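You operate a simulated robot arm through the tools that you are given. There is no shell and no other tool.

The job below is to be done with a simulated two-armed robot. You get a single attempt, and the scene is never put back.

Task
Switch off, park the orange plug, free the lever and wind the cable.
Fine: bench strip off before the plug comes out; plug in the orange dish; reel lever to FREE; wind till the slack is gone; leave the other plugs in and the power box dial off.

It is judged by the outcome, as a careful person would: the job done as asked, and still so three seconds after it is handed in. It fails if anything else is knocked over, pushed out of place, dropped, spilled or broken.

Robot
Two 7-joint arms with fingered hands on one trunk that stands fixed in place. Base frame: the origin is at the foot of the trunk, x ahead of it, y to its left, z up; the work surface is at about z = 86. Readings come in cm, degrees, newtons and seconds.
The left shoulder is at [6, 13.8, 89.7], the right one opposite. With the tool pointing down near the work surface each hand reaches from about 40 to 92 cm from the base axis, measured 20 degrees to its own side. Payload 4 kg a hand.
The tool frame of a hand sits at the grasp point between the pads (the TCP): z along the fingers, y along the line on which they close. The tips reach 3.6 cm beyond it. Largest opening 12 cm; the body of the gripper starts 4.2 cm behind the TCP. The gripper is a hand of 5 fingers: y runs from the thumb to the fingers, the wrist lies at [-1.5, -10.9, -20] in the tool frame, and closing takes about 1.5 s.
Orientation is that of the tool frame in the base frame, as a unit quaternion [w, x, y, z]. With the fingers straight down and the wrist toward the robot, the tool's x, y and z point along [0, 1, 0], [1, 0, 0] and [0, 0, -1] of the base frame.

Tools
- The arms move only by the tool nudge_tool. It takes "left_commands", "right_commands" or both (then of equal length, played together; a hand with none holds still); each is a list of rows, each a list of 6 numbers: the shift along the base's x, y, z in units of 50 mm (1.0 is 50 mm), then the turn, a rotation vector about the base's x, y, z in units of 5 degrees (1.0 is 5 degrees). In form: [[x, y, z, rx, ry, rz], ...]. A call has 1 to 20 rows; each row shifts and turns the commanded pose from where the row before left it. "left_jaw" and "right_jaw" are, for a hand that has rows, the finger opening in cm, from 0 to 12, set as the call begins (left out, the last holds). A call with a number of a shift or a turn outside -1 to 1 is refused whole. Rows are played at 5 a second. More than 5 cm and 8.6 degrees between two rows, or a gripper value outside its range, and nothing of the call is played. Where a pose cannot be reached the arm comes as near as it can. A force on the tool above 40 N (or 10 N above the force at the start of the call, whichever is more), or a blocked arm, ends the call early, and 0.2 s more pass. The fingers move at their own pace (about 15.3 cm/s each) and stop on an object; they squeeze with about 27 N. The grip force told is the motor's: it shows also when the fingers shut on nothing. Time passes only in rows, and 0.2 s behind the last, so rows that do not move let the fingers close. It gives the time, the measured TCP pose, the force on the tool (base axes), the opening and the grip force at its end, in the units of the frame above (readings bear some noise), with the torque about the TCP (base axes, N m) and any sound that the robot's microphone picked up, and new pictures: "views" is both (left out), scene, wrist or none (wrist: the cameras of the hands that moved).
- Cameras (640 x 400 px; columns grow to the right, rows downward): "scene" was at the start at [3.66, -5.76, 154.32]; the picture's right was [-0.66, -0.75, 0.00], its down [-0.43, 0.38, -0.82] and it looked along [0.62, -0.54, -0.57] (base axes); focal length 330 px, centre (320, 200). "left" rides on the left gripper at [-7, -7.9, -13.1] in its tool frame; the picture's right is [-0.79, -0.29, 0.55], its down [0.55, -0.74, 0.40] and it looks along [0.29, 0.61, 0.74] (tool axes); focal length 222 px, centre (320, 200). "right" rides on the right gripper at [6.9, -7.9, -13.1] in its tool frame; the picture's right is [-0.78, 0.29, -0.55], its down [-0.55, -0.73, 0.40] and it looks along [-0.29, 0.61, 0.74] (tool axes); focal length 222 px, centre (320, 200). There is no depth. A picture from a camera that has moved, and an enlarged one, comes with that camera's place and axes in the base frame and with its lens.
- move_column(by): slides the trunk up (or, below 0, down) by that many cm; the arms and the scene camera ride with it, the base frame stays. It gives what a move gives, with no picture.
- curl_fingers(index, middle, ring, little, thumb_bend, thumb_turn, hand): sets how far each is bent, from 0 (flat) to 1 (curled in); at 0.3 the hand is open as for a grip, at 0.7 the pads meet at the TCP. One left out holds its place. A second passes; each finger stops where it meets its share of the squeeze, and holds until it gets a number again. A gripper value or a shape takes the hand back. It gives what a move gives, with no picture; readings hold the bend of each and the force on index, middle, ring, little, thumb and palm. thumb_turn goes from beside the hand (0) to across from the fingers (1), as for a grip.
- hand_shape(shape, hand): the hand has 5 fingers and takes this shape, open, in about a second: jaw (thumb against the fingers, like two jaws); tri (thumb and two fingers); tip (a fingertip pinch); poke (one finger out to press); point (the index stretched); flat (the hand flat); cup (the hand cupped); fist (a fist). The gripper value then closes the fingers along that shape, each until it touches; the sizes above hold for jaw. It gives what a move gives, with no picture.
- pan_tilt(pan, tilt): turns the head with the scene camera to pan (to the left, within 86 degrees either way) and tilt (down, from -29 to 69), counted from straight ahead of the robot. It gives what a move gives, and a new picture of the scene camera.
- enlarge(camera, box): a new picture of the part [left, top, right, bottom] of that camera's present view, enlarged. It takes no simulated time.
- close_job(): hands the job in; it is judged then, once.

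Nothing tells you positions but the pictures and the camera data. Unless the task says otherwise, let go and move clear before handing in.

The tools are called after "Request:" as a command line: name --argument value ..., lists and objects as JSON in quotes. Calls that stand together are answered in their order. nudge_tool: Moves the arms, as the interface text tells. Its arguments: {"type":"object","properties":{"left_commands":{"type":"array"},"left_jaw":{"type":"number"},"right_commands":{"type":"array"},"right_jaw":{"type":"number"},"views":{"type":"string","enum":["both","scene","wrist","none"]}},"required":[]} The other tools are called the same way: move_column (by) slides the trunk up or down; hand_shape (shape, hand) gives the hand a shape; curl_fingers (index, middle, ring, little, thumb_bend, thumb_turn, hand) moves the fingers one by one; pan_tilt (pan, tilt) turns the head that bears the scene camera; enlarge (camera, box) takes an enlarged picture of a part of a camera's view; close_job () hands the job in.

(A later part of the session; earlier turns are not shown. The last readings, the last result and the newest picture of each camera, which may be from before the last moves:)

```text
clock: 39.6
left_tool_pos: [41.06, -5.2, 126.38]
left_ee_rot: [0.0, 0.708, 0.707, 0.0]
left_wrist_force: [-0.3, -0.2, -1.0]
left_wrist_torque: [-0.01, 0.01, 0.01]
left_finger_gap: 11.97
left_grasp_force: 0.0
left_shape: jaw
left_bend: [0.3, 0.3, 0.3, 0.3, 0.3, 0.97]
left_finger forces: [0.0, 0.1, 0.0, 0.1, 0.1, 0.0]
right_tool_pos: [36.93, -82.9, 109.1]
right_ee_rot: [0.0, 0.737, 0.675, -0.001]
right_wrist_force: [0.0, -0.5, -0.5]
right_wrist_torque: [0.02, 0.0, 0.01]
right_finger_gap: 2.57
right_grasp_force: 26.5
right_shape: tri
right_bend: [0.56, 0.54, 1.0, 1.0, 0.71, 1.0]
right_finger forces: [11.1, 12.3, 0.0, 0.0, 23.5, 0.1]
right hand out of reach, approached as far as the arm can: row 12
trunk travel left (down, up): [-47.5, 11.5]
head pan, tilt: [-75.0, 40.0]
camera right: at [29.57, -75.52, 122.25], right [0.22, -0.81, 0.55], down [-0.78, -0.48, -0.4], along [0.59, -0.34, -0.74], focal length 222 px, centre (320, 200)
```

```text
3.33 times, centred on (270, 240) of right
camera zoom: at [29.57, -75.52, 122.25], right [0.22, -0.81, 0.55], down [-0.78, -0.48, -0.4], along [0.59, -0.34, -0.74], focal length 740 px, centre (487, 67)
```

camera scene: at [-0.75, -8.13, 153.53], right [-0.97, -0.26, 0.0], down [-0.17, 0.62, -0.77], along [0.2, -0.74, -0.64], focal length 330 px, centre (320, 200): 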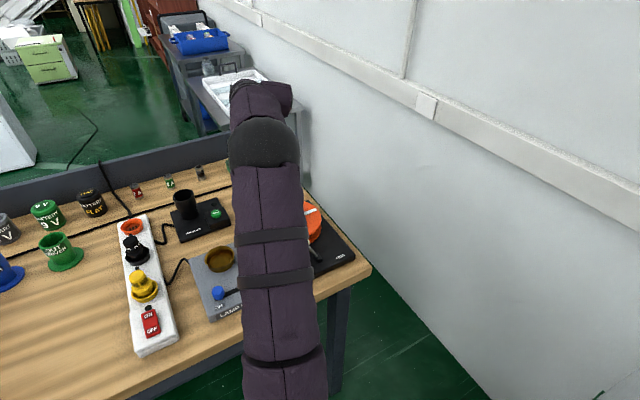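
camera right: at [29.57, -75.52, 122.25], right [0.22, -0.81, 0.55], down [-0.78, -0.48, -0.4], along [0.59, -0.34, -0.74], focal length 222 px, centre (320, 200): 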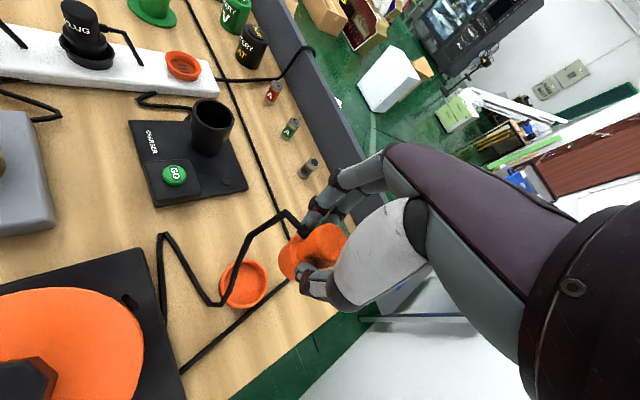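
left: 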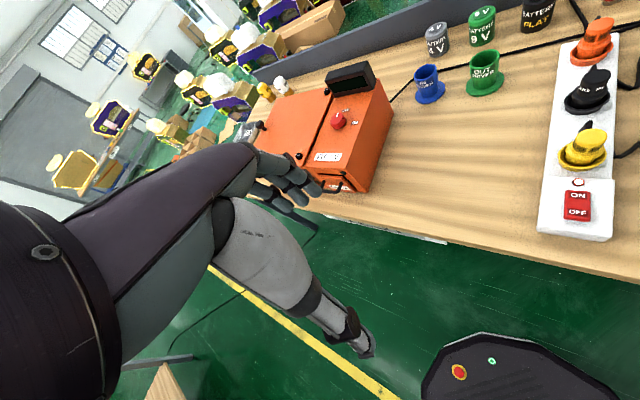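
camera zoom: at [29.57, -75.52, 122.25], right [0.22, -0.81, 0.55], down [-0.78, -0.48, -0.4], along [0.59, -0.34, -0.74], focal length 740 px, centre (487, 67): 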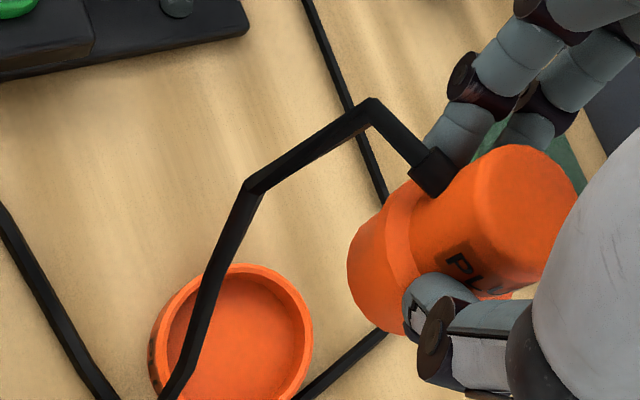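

The cord now hangs toward the reel side. The plug is centred over the dish, so I'll lower it.

Request:
nudge_tool --right_commands '[[0, 0, -0.5, 0, 0, 0], [0, 0, -0.5, 0, 0, 0], [0, 0, -0.5, 0, 0, 0], [0, 0, -0.4, 0, 0, 0], [0, 0, -0.3, 0, 0, 0], [0, 0, 0, 0, 0, 0]]' --views "wrist"

Request:
enlarge --camera "right" --box '[190, 200, 370, 320]'

```text
clock: 41.0
left_tool_pos: [41.02, -5.17, 126.3]
left_ee_rot: [-0.001, 0.707, 0.707, 0.0]
left_wrist_force: [-0.3, 0.7, 0.4]
left_wrist_torque: [-0.02, 0.0, 0.0]
left_finger_gap: 12.02
left_grasp_force: 0.1
left_shape: jaw
left_bend: [0.3, 0.3, 0.3, 0.3, 0.3, 0.97]
left_finger forces: [0.1, 0.0, 0.0, 0.1, 0.0, 0.1]
right_tool_pos: [36.83, -82.92, 98.28]
right_ee_rot: [0.001, 0.737, 0.675, 0.0]
right_wrist_force: [-0.4, -0.1, -1.3]
right_wrist_torque: [-0.02, -0.01, 0.01]
right_finger_gap: 2.58
right_grasp_force: 27.3
right_shape: tri
right_bend: [0.56, 0.54, 1.0, 1.0, 0.71, 1.0]
right_finger forces: [11.0, 12.3, 0.0, 0.0, 23.4, 0.0]
trunk travel left (down, up): [-47.5, 11.5]
head pan, tilt: [-75.0, 40.0]
camera right: at [29.55, -75.6, 111.33], right [0.22, -0.81, 0.55], down [-0.78, -0.48, -0.4], along [0.59, -0.34, -0.74], focal length 222 px, centre (320, 200)
```

right: 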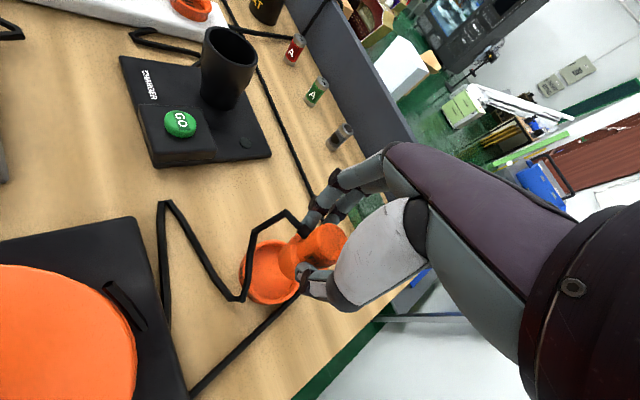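

```text
3.33 times, centred on (280, 260) of right
camera zoom: at [29.55, -75.6, 111.33], right [0.22, -0.81, 0.55], down [-0.78, -0.48, -0.4], along [0.59, -0.34, -0.74], focal length 740 px, centre (453, 0)
```

zoom: 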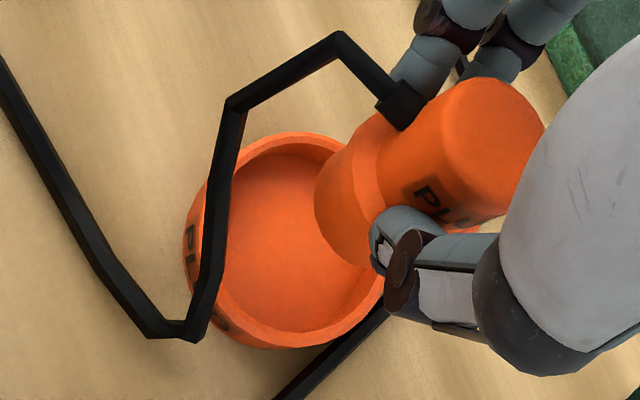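

The plug is still centred over the dish. I'll lower it the rest of the way and watch for contact.

Request:
nudge_tool --right_commands '[[-0.03, 0, -0.2, 0, 0, 0], [0, 0, -0.2, 0, 0, 0], [0, 0, -0.2, 0, 0, 0], [0, 0, -0.15, 0, 0, 0], [0, 0, 0, 0, 0, 0]]' --views "none"

Request:
enlarge --camera "right" --box '[190, 180, 370, 320]'

```text
clock: 42.2
left_tool_pos: [40.98, -5.21, 126.42]
left_ee_rot: [0.001, 0.707, 0.707, 0.0]
left_wrist_force: [-0.4, -0.2, -1.3]
left_wrist_torque: [0.01, -0.01, -0.02]
left_finger_gap: 11.98
left_grasp_force: 0.0
left_shape: jaw
left_bend: [0.3, 0.3, 0.3, 0.3, 0.3, 0.97]
left_finger forces: [0.0, 0.1, 0.1, 0.1, 0.0, 0.0]
right_tool_pos: [36.87, -83.09, 94.48]
right_ee_rot: [0.0, 0.737, 0.676, 0.0]
right_wrist_force: [1.1, 0.7, -1.3]
right_wrist_torque: [0.0, 0.0, -0.02]
right_finger_gap: 2.59
right_grasp_force: 26.7
right_shape: tri
right_bend: [0.56, 0.54, 1.0, 1.0, 0.71, 1.0]
right_finger forces: [11.0, 12.3, 0.0, 0.0, 23.4, 0.0]
trunk travel left (down, up): [-47.5, 11.5]
head pan, tilt: [-75.0, 40.0]
```

```text
2.86 times, centred on (280, 250) of right
camera zoom: at [29.43, -75.64, 107.57], right [0.22, -0.81, 0.55], down [-0.78, -0.48, -0.4], along [0.59, -0.34, -0.74], focal length 635 px, centre (434, 57)
```

zoom: 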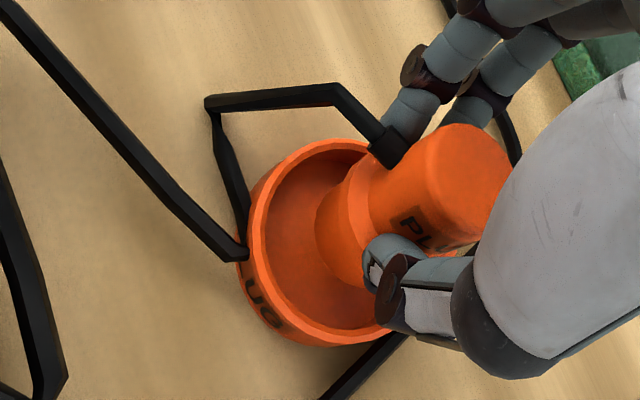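

Request:
nudge_tool --right_commands '[[0, 0, -0.05, 0, 0, 0], [0, 0, -0.05, 0, 0, 0], [0, 0, -0.05, 0, 0, 0], [0, 0, -0.05, 0, 0, 0], [0, 0, 0, 0, 0, 0]]' --views "none"

Request:
enlarge --camera "right" --box '[190, 180, 370, 320]'

```text
clock: 43.4
left_tool_pos: [41.02, -5.04, 126.36]
left_ee_rot: [0.0, 0.706, 0.708, 0.0]
left_wrist_force: [0.5, -0.9, 0.9]
left_wrist_torque: [-0.01, 0.02, 0.01]
left_finger_gap: 11.98
left_grasp_force: 0.1
left_shape: jaw
left_bend: [0.3, 0.3, 0.3, 0.3, 0.3, 0.97]
left_finger forces: [0.0, 0.1, 0.0, 0.1, 0.0, 0.1]
right_tool_pos: [36.72, -83.1, 93.31]
right_ee_rot: [-0.001, 0.738, 0.675, 0.0]
right_wrist_force: [0.2, 0.5, -0.1]
right_wrist_torque: [0.01, -0.01, 0.0]
right_finger_gap: 2.56
right_grasp_force: 26.8
right_shape: tri
right_bend: [0.56, 0.54, 1.0, 1.0, 0.71, 1.0]
right_finger forces: [11.0, 12.3, 0.1, 0.0, 23.4, 0.1]
trunk travel left (down, up): [-47.5, 11.5]
head pan, tilt: [-75.0, 40.0]
```

```text
2.86 times, centred on (280, 250) of right
camera zoom: at [29.39, -75.59, 106.49], right [0.22, -0.81, 0.55], down [-0.78, -0.48, -0.4], along [0.59, -0.34, -0.74], focal length 635 px, centre (434, 57)
```

zoom: 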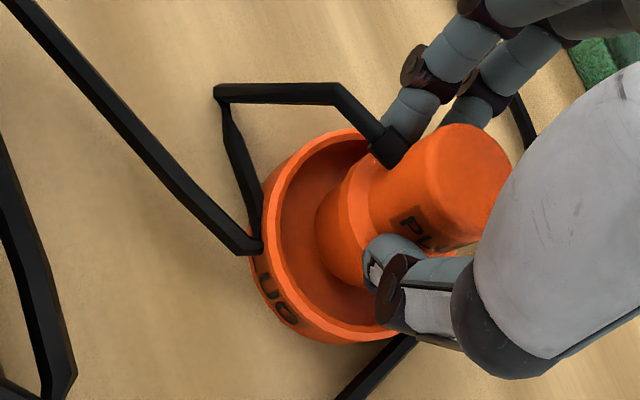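

Request:
nudge_tool --right_commands '[[0, 0, -0.05, 0, 0, 0], [0, 0, -0.05, 0, 0, 0], [0, 0, -0.04, 0, 0, 0], [0, 0, 0, 0, 0, 0]]' --views "none"

Request:
enlarge --camera "right" --box '[190, 180, 370, 320]'

```text
clock: 44.4
left_tool_pos: [41.04, -4.96, 126.32]
left_ee_rot: [0.001, 0.707, 0.707, -0.001]
left_wrist_force: [0.6, 0.3, 0.6]
left_wrist_torque: [0.0, -0.01, 0.0]
left_finger_gap: 11.96
left_grasp_force: 0.1
left_shape: jaw
left_bend: [0.3, 0.3, 0.3, 0.3, 0.3, 0.97]
left_finger forces: [0.0, 0.0, 0.0, 0.0, 0.1, 0.0]
right_tool_pos: [36.81, -83.09, 92.99]
right_ee_rot: [0.002, 0.738, 0.675, 0.0]
right_wrist_force: [-1.0, 1.4, 11.7]
right_wrist_torque: [0.01, -0.12, 0.04]
right_finger_gap: 2.59
right_grasp_force: 27.0
right_shape: tri
right_bend: [0.56, 0.54, 1.0, 1.0, 0.71, 1.0]
right_finger forces: [11.6, 12.6, 0.0, 0.0, 26.2, 0.0]
trunk travel left (down, up): [-47.5, 11.5]
head pan, tilt: [-75.0, 40.0]
```

```text
2.86 times, centred on (280, 250) of right
camera zoom: at [29.4, -75.54, 106.0], right [0.22, -0.81, 0.55], down [-0.78, -0.48, -0.4], along [0.59, -0.34, -0.73], focal length 635 px, centre (434, 57)
```

zoom: 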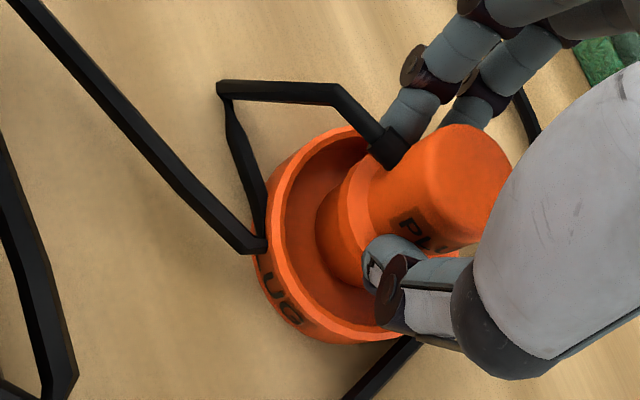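

The plug is resting on the dish floor, with 12 N of contact. I'll ease the pressure off and open the fingers just enough to release it.

Request:
nudge_tool --right_commands '[[0, 0, 0.05, 0, 0, 0], [0, 0, 0, 0, 0, 0]]' --views "none"

Request:
nudge_tool --right_commands '[[0, 0, 0, 0, 0, 0], [0, 0, 0, 0, 0, 0], [0, 0, 0, 0, 0, 0], [0, 0, 0, 0, 0, 0], [0, 0, 0, 0, 0, 0]]' --right_jaw 5.4 --views "none"

Request:
enlarge --camera "right" --box '[190, 180, 370, 320]'

```text
clock: 45.0
left_tool_pos: [40.89, -5.13, 126.35]
left_ee_rot: [0.0, 0.707, 0.707, 0.0]
left_wrist_force: [-0.6, -0.1, 0.7]
left_wrist_torque: [-0.03, -0.03, 0.02]
left_finger_gap: 11.98
left_grasp_force: 0.0
left_shape: jaw
left_bend: [0.3, 0.3, 0.3, 0.3, 0.3, 0.97]
left_finger forces: [0.0, 0.1, 0.1, 0.0, 0.0, 0.0]
right_tool_pos: [36.79, -83.02, 92.95]
right_ee_rot: [0.0, 0.737, 0.676, 0.0]
right_wrist_force: [1.5, -1.0, 4.0]
right_wrist_torque: [-0.05, -0.09, -0.05]
right_finger_gap: 2.6
right_grasp_force: 27.4
right_shape: tri
right_bend: [0.56, 0.54, 1.0, 1.0, 0.71, 1.0]
right_finger forces: [11.3, 13.5, 0.0, 0.0, 25.0, 0.0]
trunk travel left (down, up): [-47.5, 11.5]
head pan, tilt: [-75.0, 40.0]
```

```text
clock: 46.2
left_tool_pos: [40.91, -5.1, 126.32]
left_ee_rot: [0.001, 0.707, 0.707, 0.0]
left_wrist_force: [-0.3, 0.5, 0.5]
left_wrist_torque: [0.02, 0.01, 0.02]
left_finger_gap: 11.96
left_grasp_force: 0.1
left_shape: jaw
left_bend: [0.3, 0.3, 0.3, 0.3, 0.3, 0.97]
left_finger forces: [0.0, 0.0, 0.0, 0.0, 0.0, 0.0]
right_tool_pos: [36.88, -82.97, 92.93]
right_ee_rot: [0.0, 0.738, 0.675, 0.0]
right_wrist_force: [-0.3, -0.3, 0.2]
right_wrist_torque: [0.01, -0.02, 0.03]
right_finger_gap: 5.4
right_grasp_force: 0.1
right_shape: tri
right_bend: [0.44, 0.48, 0.99, 0.99, 0.61, 1.0]
right_finger forces: [0.0, 0.1, 0.0, 0.0, 0.0, 0.1]
trunk travel left (down, up): [-47.5, 11.5]
head pan, tilt: [-75.0, 40.0]
```

```text
2.86 times, centred on (280, 250) of right
camera zoom: at [29.42, -75.58, 106.06], right [0.22, -0.81, 0.55], down [-0.78, -0.48, -0.4], along [0.59, -0.34, -0.74], focal length 635 px, centre (434, 57)
```

zoom: 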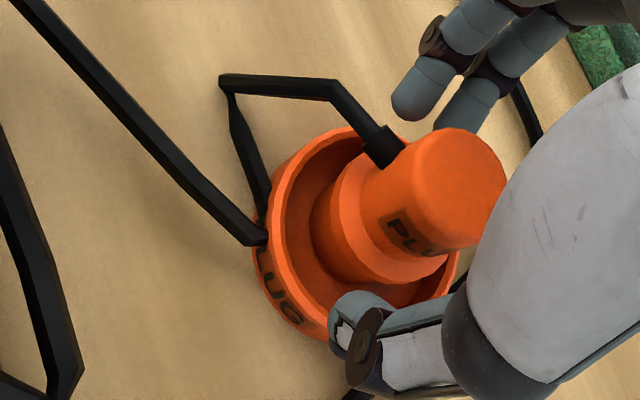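

The plug stands in the dish and the fingers are free. I'll lift straight up.

Request:
nudge_tool --right_commands '[[0, 0, 0.2, 0, 0, 0], [0, 0, 0.3, 0, 0, 0], [0, 0, 0.5, 0, 0, 0], [0, 0, 0.5, 0, 0, 0], [0, 0, 0.5, 0, 0, 0], [0, 0, 0.4, 0, 0, 0], [0, 0, 0, 0, 0, 0]]' --views "wrist"

Request:
enlarge --camera "right" --box '[150, 180, 370, 340]'

```text
clock: 47.8
left_tool_pos: [41.02, -5.05, 126.38]
left_ee_rot: [0.0, 0.707, 0.708, 0.0]
left_wrist_force: [1.1, 1.1, 0.6]
left_wrist_torque: [0.02, -0.02, -0.02]
left_finger_gap: 11.96
left_grasp_force: 0.1
left_shape: jaw
left_bend: [0.3, 0.3, 0.3, 0.3, 0.3, 0.97]
left_finger forces: [0.1, 0.0, 0.0, 0.1, 0.0, 0.0]
right_tool_pos: [36.78, -83.03, 105.06]
right_ee_rot: [0.0, 0.737, 0.676, 0.0]
right_wrist_force: [-0.3, -0.2, -0.3]
right_wrist_torque: [0.0, 0.03, -0.02]
right_finger_gap: 5.41
right_grasp_force: 0.1
right_shape: tri
right_bend: [0.44, 0.48, 0.99, 0.99, 0.61, 1.0]
right_finger forces: [0.1, 0.0, 0.1, 0.0, 0.1, 0.0]
trunk travel left (down, up): [-47.5, 11.5]
head pan, tilt: [-75.0, 40.0]
camera right: at [29.4, -75.66, 118.25], right [0.22, -0.81, 0.55], down [-0.78, -0.48, -0.4], along [0.59, -0.34, -0.74], focal length 222 px, centre (320, 200)
```

right: 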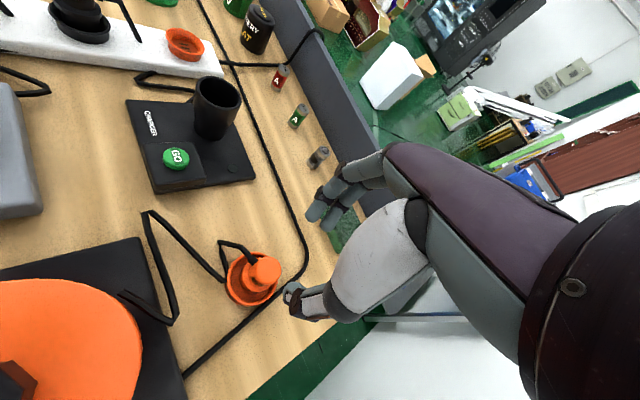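

```text
2.50 times, centred on (260, 260) of right
camera zoom: at [29.4, -75.66, 118.25], right [0.22, -0.81, 0.55], down [-0.78, -0.48, -0.4], along [0.59, -0.34, -0.74], focal length 555 px, centre (470, 50)
```

zoom: 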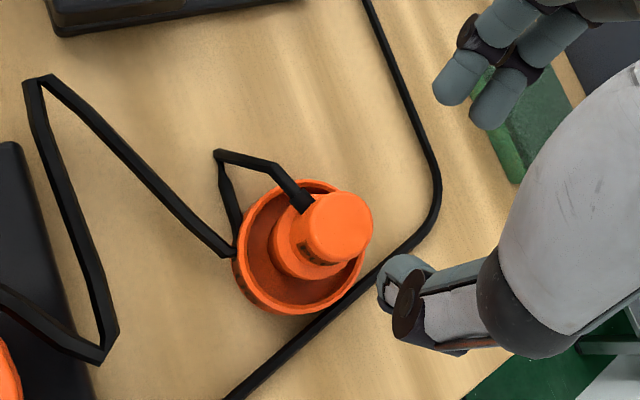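

The plug is parked upright in the orange dish. Next is the lever, so I'll bring the hand back up and over toward it and take a fresh look at the lever and reel.

Request:
nudge_tool --right_commands '[[0, 0, 0.8, 0, 0, 0], [0, 0, 0.8, 0, 0, 0], [-0.3, 0.69, 0.1, 0, 0, -0.9], [-0.3, 0.69, 0.1, 0, 0, -0.9], [-0.3, 0.69, 0.1, 0, 0, -0.9], [-0.3, 0.69, 0.1, 0, 0, -0.9], [-0.3, 0.69, 0.1, 0, 0, -0.9], [-0.3, 0.69, 0.1, 0, 0, -0.9], [-0.3, 0.69, 0.1, 0, 0, -0.9], [-0.3, 0.69, 0.1, 0, 0, -0.9], [-0.3, 0.69, 0.1, 0, 0, -0.8], [0, 0.6, 0.1, 0, 0, 0], [0, 0.6, 0.1, 0, 0, 0], [0, 0, 0, 0, 0, 0]]' --views "both"

```text
clock: 50.8
left_tool_pos: [41.03, -5.08, 126.25]
left_ee_rot: [0.001, 0.707, 0.707, 0.0]
left_wrist_force: [0.1, -0.4, -0.6]
left_wrist_torque: [0.01, -0.02, 0.0]
left_finger_gap: 11.99
left_grasp_force: 0.1
left_shape: jaw
left_bend: [0.3, 0.3, 0.3, 0.3, 0.3, 0.97]
left_finger forces: [0.0, 0.1, 0.1, 0.1, 0.1, 0.1]
right_tool_pos: [23.59, -45.95, 114.75]
right_ee_rot: [0.0, 0.924, 0.382, 0.0]
right_wrist_force: [-0.5, 0.9, -0.5]
right_wrist_torque: [-0.02, -0.01, -0.04]
right_finger_gap: 5.42
right_grasp_force: 0.0
right_shape: tri
right_bend: [0.44, 0.48, 0.99, 0.99, 0.61, 1.0]
right_finger forces: [0.1, 0.1, 0.0, 0.0, 0.0, 0.0]
right hand out of reach, approached as far as the arm can: row 2
trunk travel left (down, up): [-47.5, 11.5]
head pan, tilt: [-75.0, 40.0]
camera scene: at [-0.74, -8.17, 153.52], right [-0.97, -0.26, 0.0], down [-0.17, 0.62, -0.77], along [0.2, -0.74, -0.64], focal length 330 px, centre (320, 200)
camera right: at [22.79, -35.61, 127.96], right [-0.35, -0.76, 0.55], down [-0.91, 0.13, -0.4], along [0.23, -0.64, -0.74], focal length 222 px, centre (320, 200)
```

scene: 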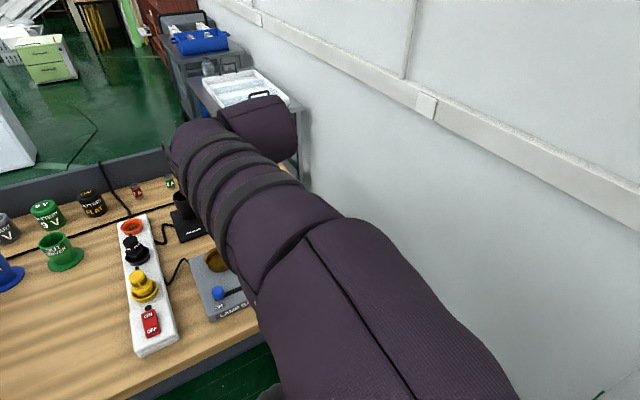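
right: 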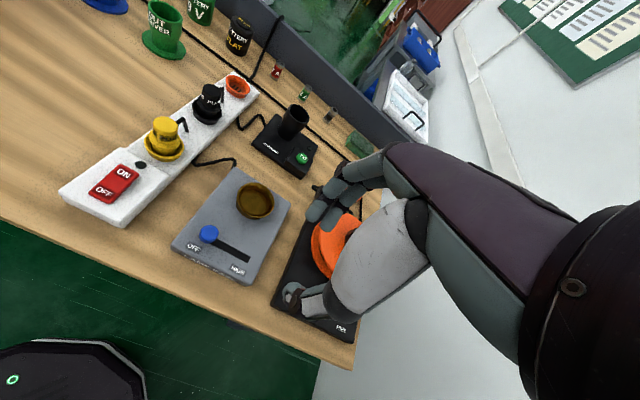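

The head view is blocked by the arm, but the earlier views put the lever pivot at (13.6,-59.9,89) and its knob at (16.2,-57.4,97), leaning toward HOLD. I'll make the single-index shape again to push the knob sideways to FREE.

Request:
hand_shape --hand "right" --shape "poke"

Request:
curl_fingers --hand "right" --index 0.6 --middle 1.0

Request:
nudge_tool --right_commands '[[-0.5, -0.5, -0.3, 0, 0, 0], [-0.5, -0.5, -0.3, 0, 0, 0], [-0.3, -0.32, -0.3, 0, 0, 0], [0, 0, -0.3, 0, 0, 0], [0, 0, 0, 0, 0, 0]]' --views "both"

Request:
enlarge --camera "right" --box '[200, 120, 420, 340]'

```text
clock: 51.7
left_tool_pos: [40.98, -5.12, 126.24]
left_ee_rot: [-0.001, 0.707, 0.707, 0.0]
left_wrist_force: [0.3, 0.1, -0.1]
left_wrist_torque: [-0.02, 0.04, 0.01]
left_finger_gap: 11.96
left_grasp_force: 0.1
left_shape: jaw
left_bend: [0.3, 0.3, 0.3, 0.3, 0.3, 0.97]
left_finger forces: [0.0, 0.1, 0.0, 0.1, 0.0, 0.1]
right_tool_pos: [23.53, -45.96, 114.87]
right_ee_rot: [0.0, 0.924, 0.382, 0.0]
right_wrist_force: [-0.4, 0.5, 0.7]
right_wrist_torque: [-0.02, 0.01, -0.02]
right_finger_gap: 0.0
right_grasp_force: 0.0
right_shape: poke
right_bend: [0.7, 0.7, 0.99, 0.99, 1.0, 1.0]
right_finger forces: [0.0, 0.0, 0.1, 0.0, 0.1, 0.0]
trunk travel left (down, up): [-47.5, 11.5]
head pan, tilt: [-75.0, 40.0]
```

```text
clock: 52.7
left_tool_pos: [41.0, -5.06, 126.33]
left_ee_rot: [0.0, 0.707, 0.707, 0.0]
left_wrist_force: [-0.7, 0.9, -0.4]
left_wrist_torque: [-0.01, -0.01, -0.02]
left_finger_gap: 11.97
left_grasp_force: 0.0
left_shape: jaw
left_bend: [0.3, 0.3, 0.3, 0.3, 0.3, 0.97]
left_finger forces: [0.1, 0.0, 0.0, 0.0, 0.1, 0.1]
right_tool_pos: [23.55, -46.02, 114.92]
right_ee_rot: [0.0, 0.924, 0.383, 0.0]
right_wrist_force: [0.2, 0.1, -0.4]
right_wrist_torque: [-0.02, 0.03, 0.0]
right_finger_gap: 4.27
right_grasp_force: 0.1
right_shape: fingers
right_bend: [0.6, 1.0, 0.99, 0.99, 1.0, 1.0]
right_finger forces: [0.0, 0.1, 0.1, 0.1, 0.1, 0.0]
trunk travel left (down, up): [-47.5, 11.5]
head pan, tilt: [-75.0, 40.0]
```

```text
clock: 53.9
left_tool_pos: [40.98, -5.12, 126.39]
left_ee_rot: [0.001, 0.707, 0.707, 0.0]
left_wrist_force: [0.9, -0.1, 0.0]
left_wrist_torque: [-0.02, 0.01, -0.02]
left_finger_gap: 11.98
left_grasp_force: 0.0
left_shape: jaw
left_bend: [0.3, 0.3, 0.3, 0.3, 0.3, 0.97]
left_finger forces: [0.0, 0.0, 0.0, 0.1, 0.0, 0.0]
right_tool_pos: [17.06, -52.63, 108.99]
right_ee_rot: [0.0, 0.924, 0.382, 0.0]
right_wrist_force: [-0.8, -0.5, -0.5]
right_wrist_torque: [-0.05, 0.0, -0.03]
right_finger_gap: 4.24
right_grasp_force: 0.0
right_shape: fingers
right_bend: [0.6, 1.0, 0.99, 0.99, 1.0, 1.0]
right_finger forces: [0.1, 0.1, 0.0, 0.0, 0.0, 0.0]
trunk travel left (down, up): [-47.5, 11.5]
head pan, tilt: [-75.0, 40.0]
camera scene: at [-0.76, -8.13, 153.52], right [-0.97, -0.26, 0.0], down [-0.17, 0.62, -0.77], along [0.2, -0.74, -0.64], focal length 330 px, centre (320, 200)
camera right: at [16.24, -42.2, 122.1], right [-0.35, -0.76, 0.55], down [-0.91, 0.13, -0.4], along [0.23, -0.64, -0.74], focal length 222 px, centre (320, 200)
```

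scene: 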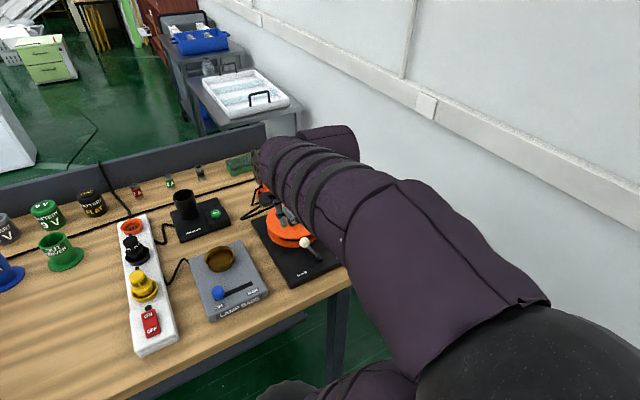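
right: 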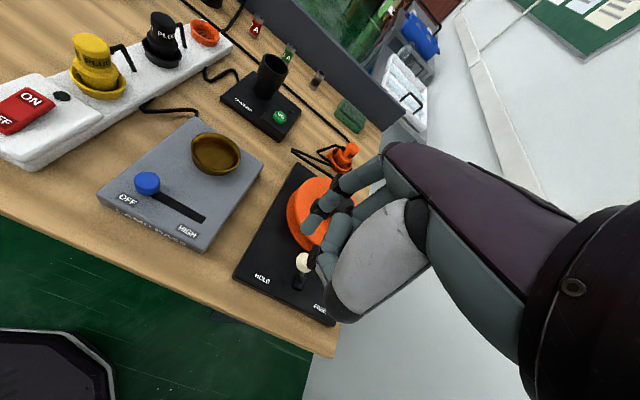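

```text
1.82 times, centred on (310, 230) of right
camera zoom: at [16.24, -42.2, 122.1], right [-0.35, -0.76, 0.55], down [-0.91, 0.13, -0.4], along [0.23, -0.64, -0.74], focal length 404 px, centre (338, 146)
```

zoom: 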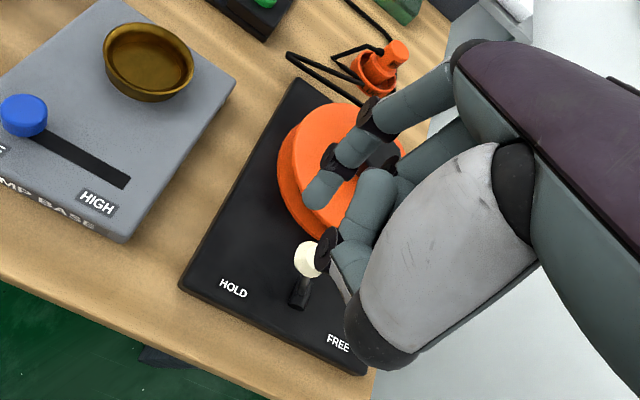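

Both cameras agree on the knob at (16.1,-57.4,97), with the index tip about 3.8 cm to its left. I'll lower the finger beside the knob.

Request:
nudge_tool --right_commands '[[0, 0, -0.4, 0, 0, 0], [0, 0, -0.4, 0, 0, 0], [0, 0, -0.4, 0, 0, 0], [0, 0, -0.4, 0, 0, 0], [0, 0, -0.2, 0, 0, 0], [0, 0, 0, 0, 0, 0]]' --views "none"

Request:
enlarge --camera "right" --box '[200, 120, 420, 340]'

Request:
enlarge --camera "scene" --box '[230, 160, 370, 300]'

```text
clock: 55.3
left_tool_pos: [41.0, -5.09, 126.24]
left_ee_rot: [0.0, 0.708, 0.706, 0.0]
left_wrist_force: [-0.1, -0.1, -0.8]
left_wrist_torque: [0.01, -0.02, -0.01]
left_finger_gap: 11.99
left_grasp_force: 0.2
left_shape: jaw
left_bend: [0.3, 0.3, 0.3, 0.3, 0.3, 0.97]
left_finger forces: [0.0, 0.0, 0.1, 0.1, 0.0, 0.0]
right_tool_pos: [16.87, -52.62, 99.83]
right_ee_rot: [0.0, 0.924, 0.384, 0.0]
right_wrist_force: [0.8, 0.3, 0.3]
right_wrist_torque: [0.0, 0.02, 0.0]
right_finger_gap: 4.27
right_grasp_force: 0.0
right_shape: fingers
right_bend: [0.6, 1.0, 0.99, 0.99, 1.0, 1.0]
right_finger forces: [0.0, 0.1, 0.0, 0.0, 0.1, 0.0]
trunk travel left (down, up): [-47.5, 11.5]
head pan, tilt: [-75.0, 40.0]
```

```text
1.82 times, centred on (310, 230) of right
camera zoom: at [16.16, -42.25, 112.99], right [-0.35, -0.76, 0.55], down [-0.91, 0.13, -0.4], along [0.23, -0.64, -0.74], focal length 404 px, centre (338, 146)
```

zoom: 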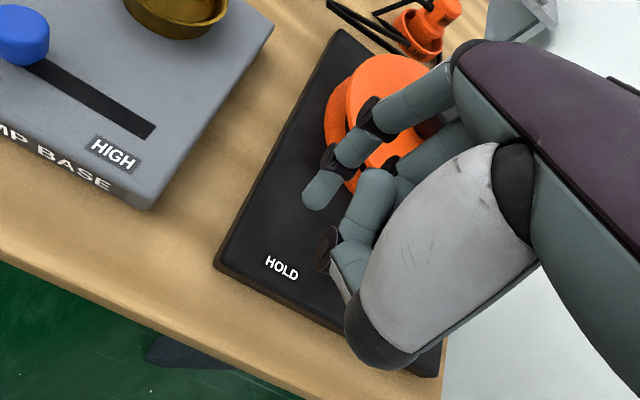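

```text
2.86 times, centred on (300, 230) of scene
camera zoom: at [-0.76, -8.13, 153.52], right [-0.97, -0.26, 0.0], down [-0.17, 0.62, -0.77], along [0.2, -0.74, -0.64], focal length 942 px, centre (377, 114)
```

zoom: 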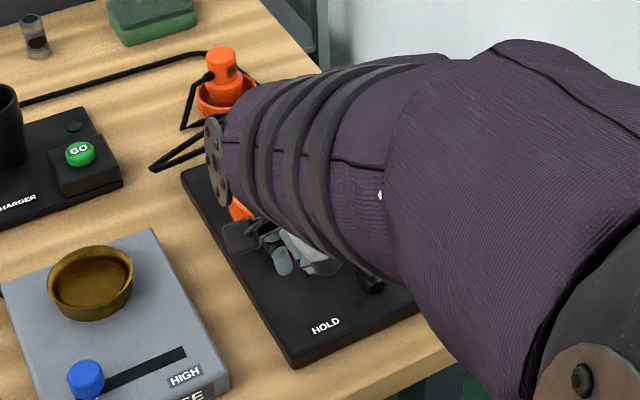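

The finger is beside the knob and clear of the reel. I'll push the lever over toward FREE.

Request:
nudge_tool --right_commands '[[-0.19, -0.188, 0, 0, 0, 0], [-0.19, -0.188, 0, 0, 0, 0], [-0.15, -0.148, 0, 0, 0, 0], [-0.15, -0.148, 0, 0, 0, 0], [-0.15, -0.148, 0, 0, 0, 0], [-0.15, -0.148, 0, 0, 0, 0], [-0.15, -0.148, 0, 0, 0, 0], [0, 0, 0, 0, 0, 0]]' --views "none"

Request:
enlarge --camera "right" --box '[200, 120, 420, 340]'

Request:
enlarge --camera "scene" --box '[230, 160, 370, 300]'

```text
clock: 57.1
left_tool_pos: [41.07, -5.0, 126.24]
left_ee_rot: [0.001, 0.707, 0.707, -0.001]
left_wrist_force: [-0.1, 0.6, 0.2]
left_wrist_torque: [0.05, 0.03, 0.01]
left_finger_gap: 11.99
left_grasp_force: 0.1
left_shape: jaw
left_bend: [0.3, 0.3, 0.3, 0.3, 0.3, 0.97]
left_finger forces: [0.0, 0.1, 0.0, 0.1, 0.1, 0.1]
right_tool_pos: [11.21, -58.31, 99.9]
right_ee_rot: [0.0, 0.924, 0.383, 0.001]
right_wrist_force: [-0.6, -0.7, -0.5]
right_wrist_torque: [-0.02, 0.0, 0.01]
right_finger_gap: 4.25
right_grasp_force: 0.0
right_shape: fingers
right_bend: [0.6, 1.0, 0.99, 0.99, 1.0, 1.0]
right_finger forces: [0.0, 0.0, 0.0, 0.1, 0.0, 0.1]
trunk travel left (down, up): [-47.5, 11.5]
head pan, tilt: [-75.0, 40.0]
```

```text
1.82 times, centred on (310, 230) of right
camera zoom: at [10.47, -47.87, 113.01], right [-0.35, -0.76, 0.55], down [-0.91, 0.13, -0.4], along [0.23, -0.64, -0.74], focal length 404 px, centre (338, 146)
```

zoom: 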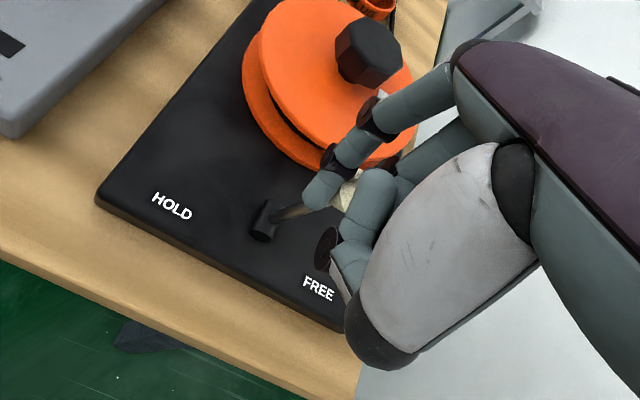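

```text
2.86 times, centred on (300, 230) of scene
camera zoom: at [-0.75, -8.12, 153.52], right [-0.97, -0.26, 0.0], down [-0.17, 0.62, -0.77], along [0.2, -0.74, -0.64], focal length 942 px, centre (377, 114)
```

zoom: 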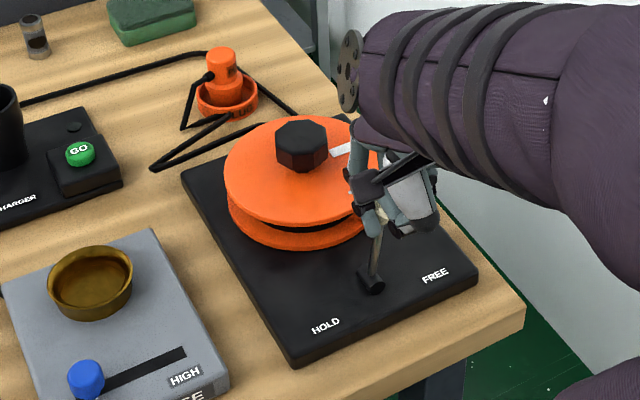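

The lever is past vertical toward FREE. I'll push it on to its stop.

Request:
nudge_tool --right_commands '[[-0.1, -0.1, 0, 0, 0, 0], [-0.1, -0.1, 0, 0, 0, 0], [-0.1, -0.1, 0, 0, 0, 0], [-0.1, -0.1, 0, 0, 0, 0], [0, 0, 0, 0, 0, 0]]' --views "none"

Request:
enlarge --camera "right" --box '[200, 120, 420, 340]'

Request:
enlarge --camera "scene" --box '[230, 160, 370, 300]'

```text
clock: 58.3
left_tool_pos: [41.0, -5.03, 126.3]
left_ee_rot: [0.0, 0.707, 0.707, 0.001]
left_wrist_force: [0.0, 0.6, -0.2]
left_wrist_torque: [0.01, -0.01, 0.0]
left_finger_gap: 11.97
left_grasp_force: 0.0
left_shape: jaw
left_bend: [0.3, 0.3, 0.3, 0.3, 0.3, 0.97]
left_finger forces: [0.0, 0.1, 0.0, 0.1, 0.0, 0.0]
right_tool_pos: [9.4, -60.06, 99.98]
right_ee_rot: [0.001, 0.924, 0.383, 0.0]
right_wrist_force: [3.7, 5.2, 1.0]
right_wrist_torque: [0.17, -0.13, 0.21]
right_finger_gap: 4.21
right_grasp_force: 3.6
right_shape: fingers
right_bend: [0.6, 1.0, 0.99, 0.99, 1.0, 1.0]
right_finger forces: [7.0, 0.0, 0.0, 0.1, 0.0, 0.1]
trunk travel left (down, up): [-47.5, 11.5]
head pan, tilt: [-75.0, 40.0]
```

```text
1.82 times, centred on (310, 230) of right
camera zoom: at [8.59, -49.72, 113.07], right [-0.35, -0.76, 0.55], down [-0.91, 0.13, -0.4], along [0.23, -0.64, -0.74], focal length 404 px, centre (338, 146)
```

zoom: 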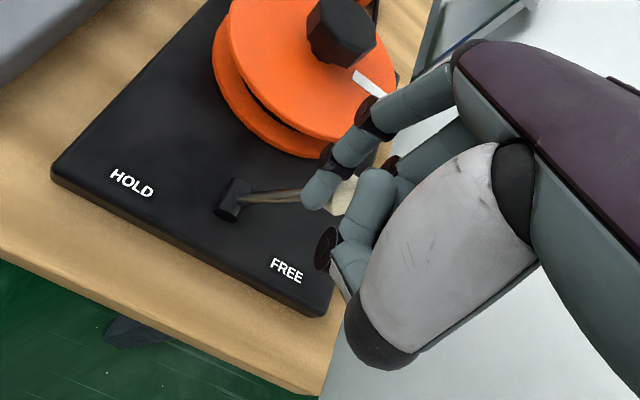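

```text
2.86 times, centred on (300, 230) of scene
camera zoom: at [-0.71, -8.05, 153.53], right [-0.97, -0.26, 0.0], down [-0.17, 0.62, -0.77], along [0.2, -0.74, -0.64], focal length 942 px, centre (377, 114)
```

zoom: 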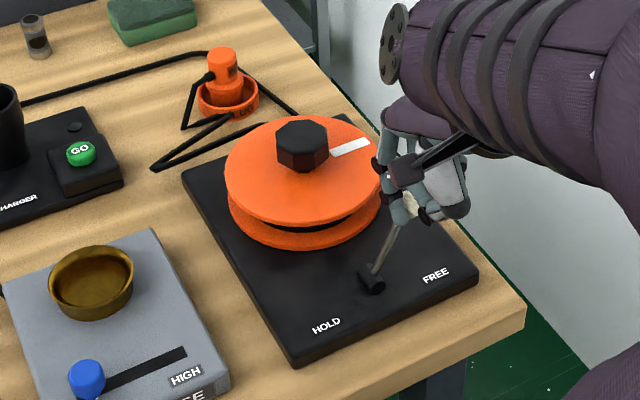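

The resistance has risen to about 7 N, so the lever is near its stop. One small further push, then I'll back off and check it stays.

Request:
nudge_tool --right_commands '[[-0.05, -0.05, 0, 0, 0, 0], [-0.05, -0.05, 0, 0, 0, 0], [0, 0, 0, 0, 0, 0]]' --views "none"

Request:
nudge_tool --right_commands '[[0.15, 0.15, 0, 0, 0, 0], [0.3, 0.3, 0, 0, 0, 0], [0, 0, 0, 0, 0, 0]]' --views "none"

Request:
enlarge --camera "scene" --box '[230, 160, 370, 300]'

Request:
enlarge --camera "right" --box '[200, 120, 420, 340]'

```text
clock: 59.1
left_tool_pos: [41.12, -4.89, 126.31]
left_ee_rot: [0.0, 0.707, 0.707, -0.001]
left_wrist_force: [-0.2, 0.8, 0.3]
left_wrist_torque: [0.0, 0.02, 0.0]
left_finger_gap: 11.98
left_grasp_force: 0.1
left_shape: jaw
left_bend: [0.3, 0.3, 0.3, 0.3, 0.3, 0.97]
left_finger forces: [0.0, 0.0, 0.0, 0.0, 0.0, 0.0]
right_tool_pos: [9.08, -60.38, 99.97]
right_ee_rot: [-0.001, 0.924, 0.383, 0.0]
right_wrist_force: [12.3, 20.3, 4.5]
right_wrist_torque: [0.59, -0.59, 0.72]
right_finger_gap: 4.25
right_grasp_force: 11.9
right_shape: fingers
right_bend: [0.6, 1.0, 0.99, 0.99, 1.0, 1.0]
right_finger forces: [23.5, 0.0, 0.0, 0.0, 0.1, 0.0]
trunk travel left (down, up): [-47.5, 11.5]
head pan, tilt: [-75.0, 40.0]
```

```text
clock: 59.9
left_tool_pos: [41.0, -5.19, 126.38]
left_ee_rot: [0.0, 0.707, 0.707, 0.0]
left_wrist_force: [0.4, 0.7, 0.2]
left_wrist_torque: [0.02, -0.01, -0.01]
left_finger_gap: 12.0
left_grasp_force: 0.1
left_shape: jaw
left_bend: [0.3, 0.3, 0.3, 0.3, 0.3, 0.97]
left_finger forces: [0.0, 0.0, 0.0, 0.0, 0.0, 0.0]
right_tool_pos: [11.03, -58.54, 100.06]
right_ee_rot: [0.001, 0.924, 0.382, 0.0]
right_wrist_force: [-0.2, 0.0, -0.1]
right_wrist_torque: [0.01, 0.03, -0.02]
right_finger_gap: 4.23
right_grasp_force: 0.0
right_shape: fingers
right_bend: [0.6, 1.0, 0.99, 0.99, 1.0, 1.0]
right_finger forces: [0.0, 0.0, 0.0, 0.0, 0.1, 0.1]
trunk travel left (down, up): [-47.5, 11.5]
head pan, tilt: [-75.0, 40.0]
```

```text
2.86 times, centred on (300, 230) of scene
camera zoom: at [-0.79, -8.18, 153.52], right [-0.97, -0.26, 0.0], down [-0.17, 0.62, -0.77], along [0.2, -0.74, -0.64], focal length 942 px, centre (377, 114)
```

zoom: 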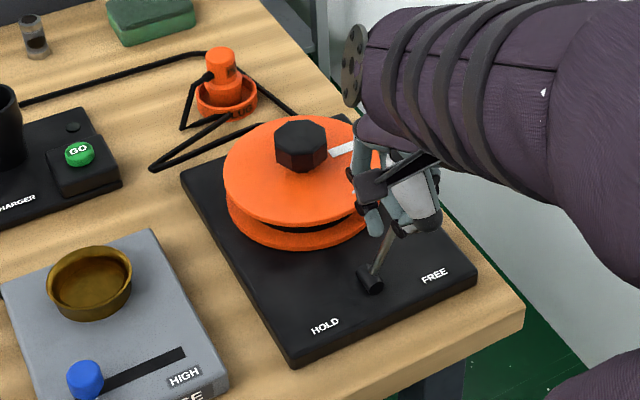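

```text
1.82 times, centred on (310, 230) of right
camera zoom: at [10.23, -48.02, 112.99], right [-0.35, -0.76, 0.55], down [-0.91, 0.13, -0.4], along [0.23, -0.64, -0.74], focal length 404 px, centre (338, 146)
```

zoom: 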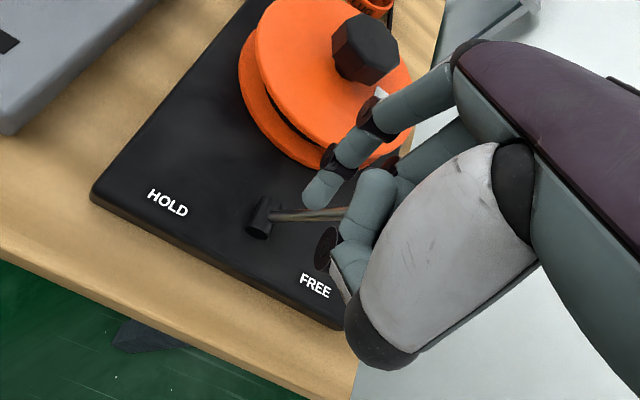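

The lever sits at its FREE stop and stays there. I'll lift straight up and study the reel and how the cable enters it.

Request:
nudge_tool --right_commands '[[0.05, 0.05, 0.3, 0, 0, 0], [0, 0, 0.6, 0, 0, 0], [0, 0, 0.6, 0, 0, 0], [0, 0, 0.6, 0, 0, 0], [0, 0, 0.6, 0, 0, 0], [0, 0, 0.6, 0, 0, 0], [0, 0, 0, 0, 0, 0]]' --views "both"

Request:
enlarge --camera "right" --box '[180, 100, 380, 300]'

Request:
enlarge --camera "scene" --box '[240, 160, 370, 280]'

```text
clock: 61.5
left_tool_pos: [40.88, -5.1, 126.36]
left_ee_rot: [-0.001, 0.707, 0.707, 0.0]
left_wrist_force: [-0.8, -0.5, 0.1]
left_wrist_torque: [0.01, -0.01, -0.01]
left_finger_gap: 11.97
left_grasp_force: 0.1
left_shape: jaw
left_bend: [0.3, 0.3, 0.3, 0.3, 0.3, 0.97]
left_finger forces: [0.1, 0.1, 0.1, 0.1, 0.0, 0.0]
right_tool_pos: [11.3, -58.08, 116.28]
right_ee_rot: [0.0, 0.924, 0.383, 0.001]
right_wrist_force: [0.5, 0.1, -0.5]
right_wrist_torque: [-0.01, 0.0, 0.0]
right_finger_gap: 4.24
right_grasp_force: 0.1
right_shape: fingers
right_bend: [0.6, 1.0, 0.99, 0.99, 1.0, 1.0]
right_finger forces: [0.0, 0.0, 0.0, 0.0, 0.0, 0.0]
trunk travel left (down, up): [-47.5, 11.5]
head pan, tilt: [-75.0, 40.0]
camera scene: at [-0.76, -8.14, 153.52], right [-0.97, -0.26, 0.0], down [-0.17, 0.62, -0.77], along [0.2, -0.74, -0.64], focal length 330 px, centre (320, 200)
camera right: at [10.52, -47.71, 129.4], right [-0.35, -0.76, 0.55], down [-0.91, 0.13, -0.4], along [0.23, -0.64, -0.74], focal length 222 px, centre (320, 200)
```

scene: 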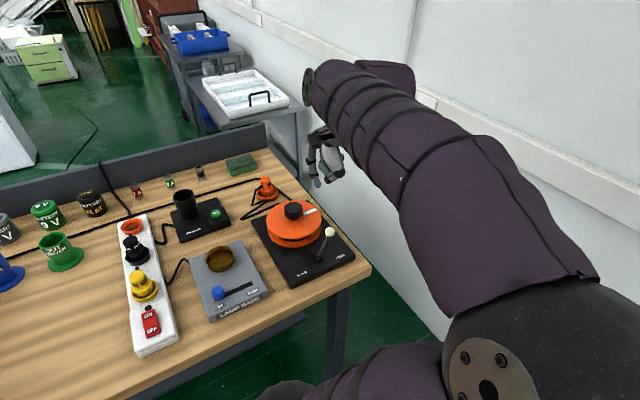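
right: 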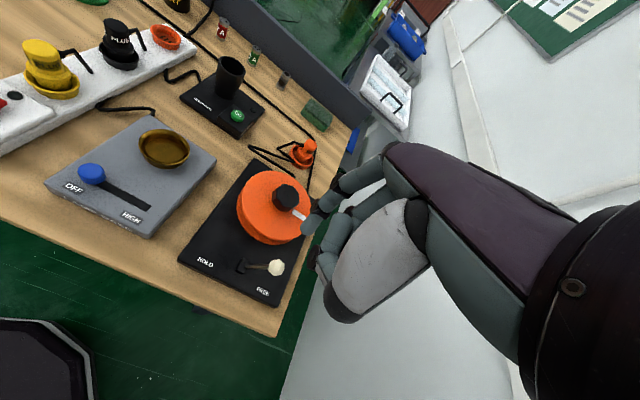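

```text
2.00 times, centred on (280, 200) of right
camera zoom: at [10.52, -47.71, 129.4], right [-0.35, -0.76, 0.55], down [-0.91, 0.13, -0.4], along [0.23, -0.64, -0.74], focal length 444 px, centre (400, 200)
```

zoom: 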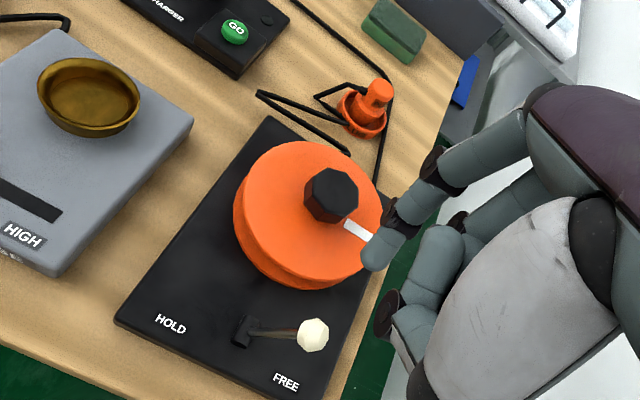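

```text
3.33 times, centred on (305, 220) of scene
camera zoom: at [-0.76, -8.14, 153.52], right [-0.97, -0.26, 0.0], down [-0.17, 0.62, -0.77], along [0.2, -0.74, -0.64], focal length 1099 px, centre (370, 133)
```

zoom: 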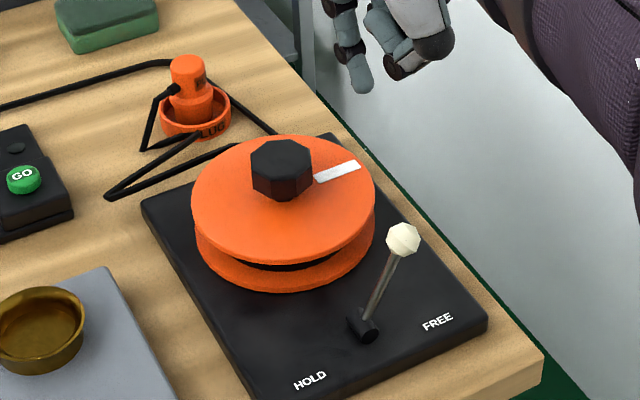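

The lever is at FREE and the reel's octagonal knob is near (22.8,-69.1), top at z≈96.4, with the disc top at z≈92.4. I'll switch to the three-finger grip and move over the knob.

Request:
hand_shape --hand "right" --shape "tri"

Request:
nudge_tool --right_commands '[[0.46, -0.44, -0.1, 0, 0, 0], [0.46, -0.44, -0.1, 0, 0, 0], [0.46, -0.44, -0.1, 0, 0, 0], [0.46, -0.44, -0.1, 0, 0, 0], [0.46, -0.44, -0.1, 0, 0, 0], [0, 0, 0, 0, 0, 0], [0, 0, 0, 0, 0, 0]]' --right_jaw 7.5 --views "both"

Request:
enlarge --camera "right" --box '[160, 160, 360, 340]'

```text
clock: 62.4
left_tool_pos: [40.96, -5.08, 126.29]
left_ee_rot: [0.0, 0.707, 0.707, 0.0]
left_wrist_force: [0.7, -0.2, -0.6]
left_wrist_torque: [-0.01, 0.02, 0.0]
left_finger_gap: 11.99
left_grasp_force: 0.1
left_shape: jaw
left_bend: [0.3, 0.3, 0.3, 0.3, 0.3, 0.97]
left_finger forces: [0.0, 0.0, 0.0, 0.0, 0.0, 0.1]
right_tool_pos: [11.26, -58.05, 116.26]
right_ee_rot: [0.0, 0.924, 0.383, 0.001]
right_wrist_force: [0.5, -0.2, 0.6]
right_wrist_torque: [0.02, 0.01, 0.0]
right_finger_gap: 11.99
right_grasp_force: 0.0
right_shape: tri
right_bend: [0.3, 0.3, 0.99, 0.99, 0.3, 0.97]
right_finger forces: [0.0, 0.1, 0.0, 0.1, 0.0, 0.0]
trunk travel left (down, up): [-47.5, 11.5]
head pan, tilt: [-75.0, 40.0]
```

```text
clock: 64.0
left_tool_pos: [40.96, -5.21, 126.34]
left_ee_rot: [-0.001, 0.707, 0.707, 0.0]
left_wrist_force: [-0.1, 0.4, 0.8]
left_wrist_torque: [0.01, 0.0, 0.02]
left_finger_gap: 11.98
left_grasp_force: 0.1
left_shape: jaw
left_bend: [0.3, 0.3, 0.3, 0.3, 0.3, 0.97]
left_finger forces: [0.0, 0.0, 0.1, 0.0, 0.1, 0.1]
right_tool_pos: [22.76, -69.05, 113.88]
right_ee_rot: [0.0, 0.924, 0.383, 0.0]
right_wrist_force: [0.0, 0.4, 0.0]
right_wrist_torque: [0.01, -0.02, -0.01]
right_finger_gap: 7.52
right_grasp_force: 0.2
right_shape: tri
right_bend: [0.37, 0.41, 0.99, 0.99, 0.46, 1.0]
right_finger forces: [0.0, 0.1, 0.1, 0.0, 0.0, 0.0]
trunk travel left (down, up): [-47.5, 11.5]
head pan, tilt: [-75.0, 40.0]
camera scene: at [-0.73, -8.15, 153.52], right [-0.97, -0.26, 0.0], down [-0.17, 0.62, -0.77], along [0.2, -0.74, -0.64], focal length 330 px, centre (320, 200)
camera right: at [22.0, -58.74, 126.94], right [-0.35, -0.76, 0.55], down [-0.91, 0.13, -0.4], along [0.23, -0.64, -0.74], focal length 222 px, centre (320, 200)
```

scene: 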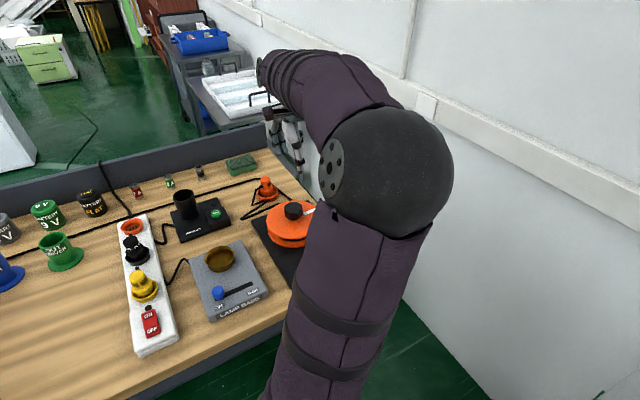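
right: 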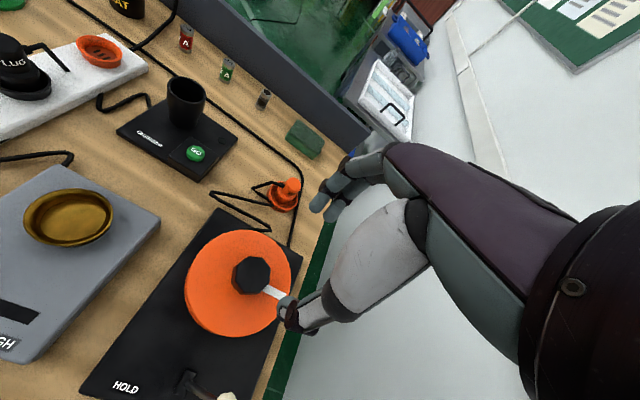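

```text
2.22 times, centred on (260, 250) of right
camera zoom: at [22.0, -58.74, 126.94], right [-0.35, -0.76, 0.55], down [-0.91, 0.13, -0.4], along [0.23, -0.64, -0.74], focal length 494 px, centre (453, 89)
```

zoom: 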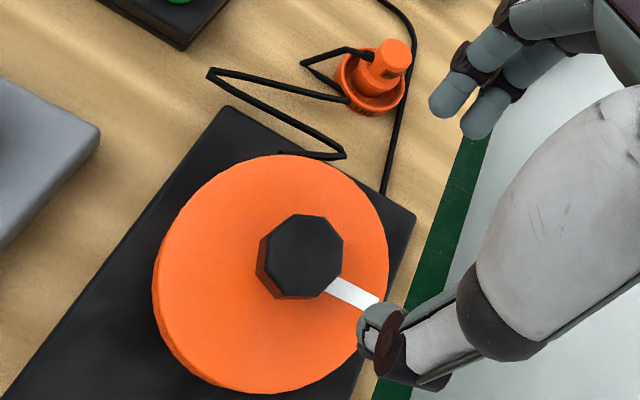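

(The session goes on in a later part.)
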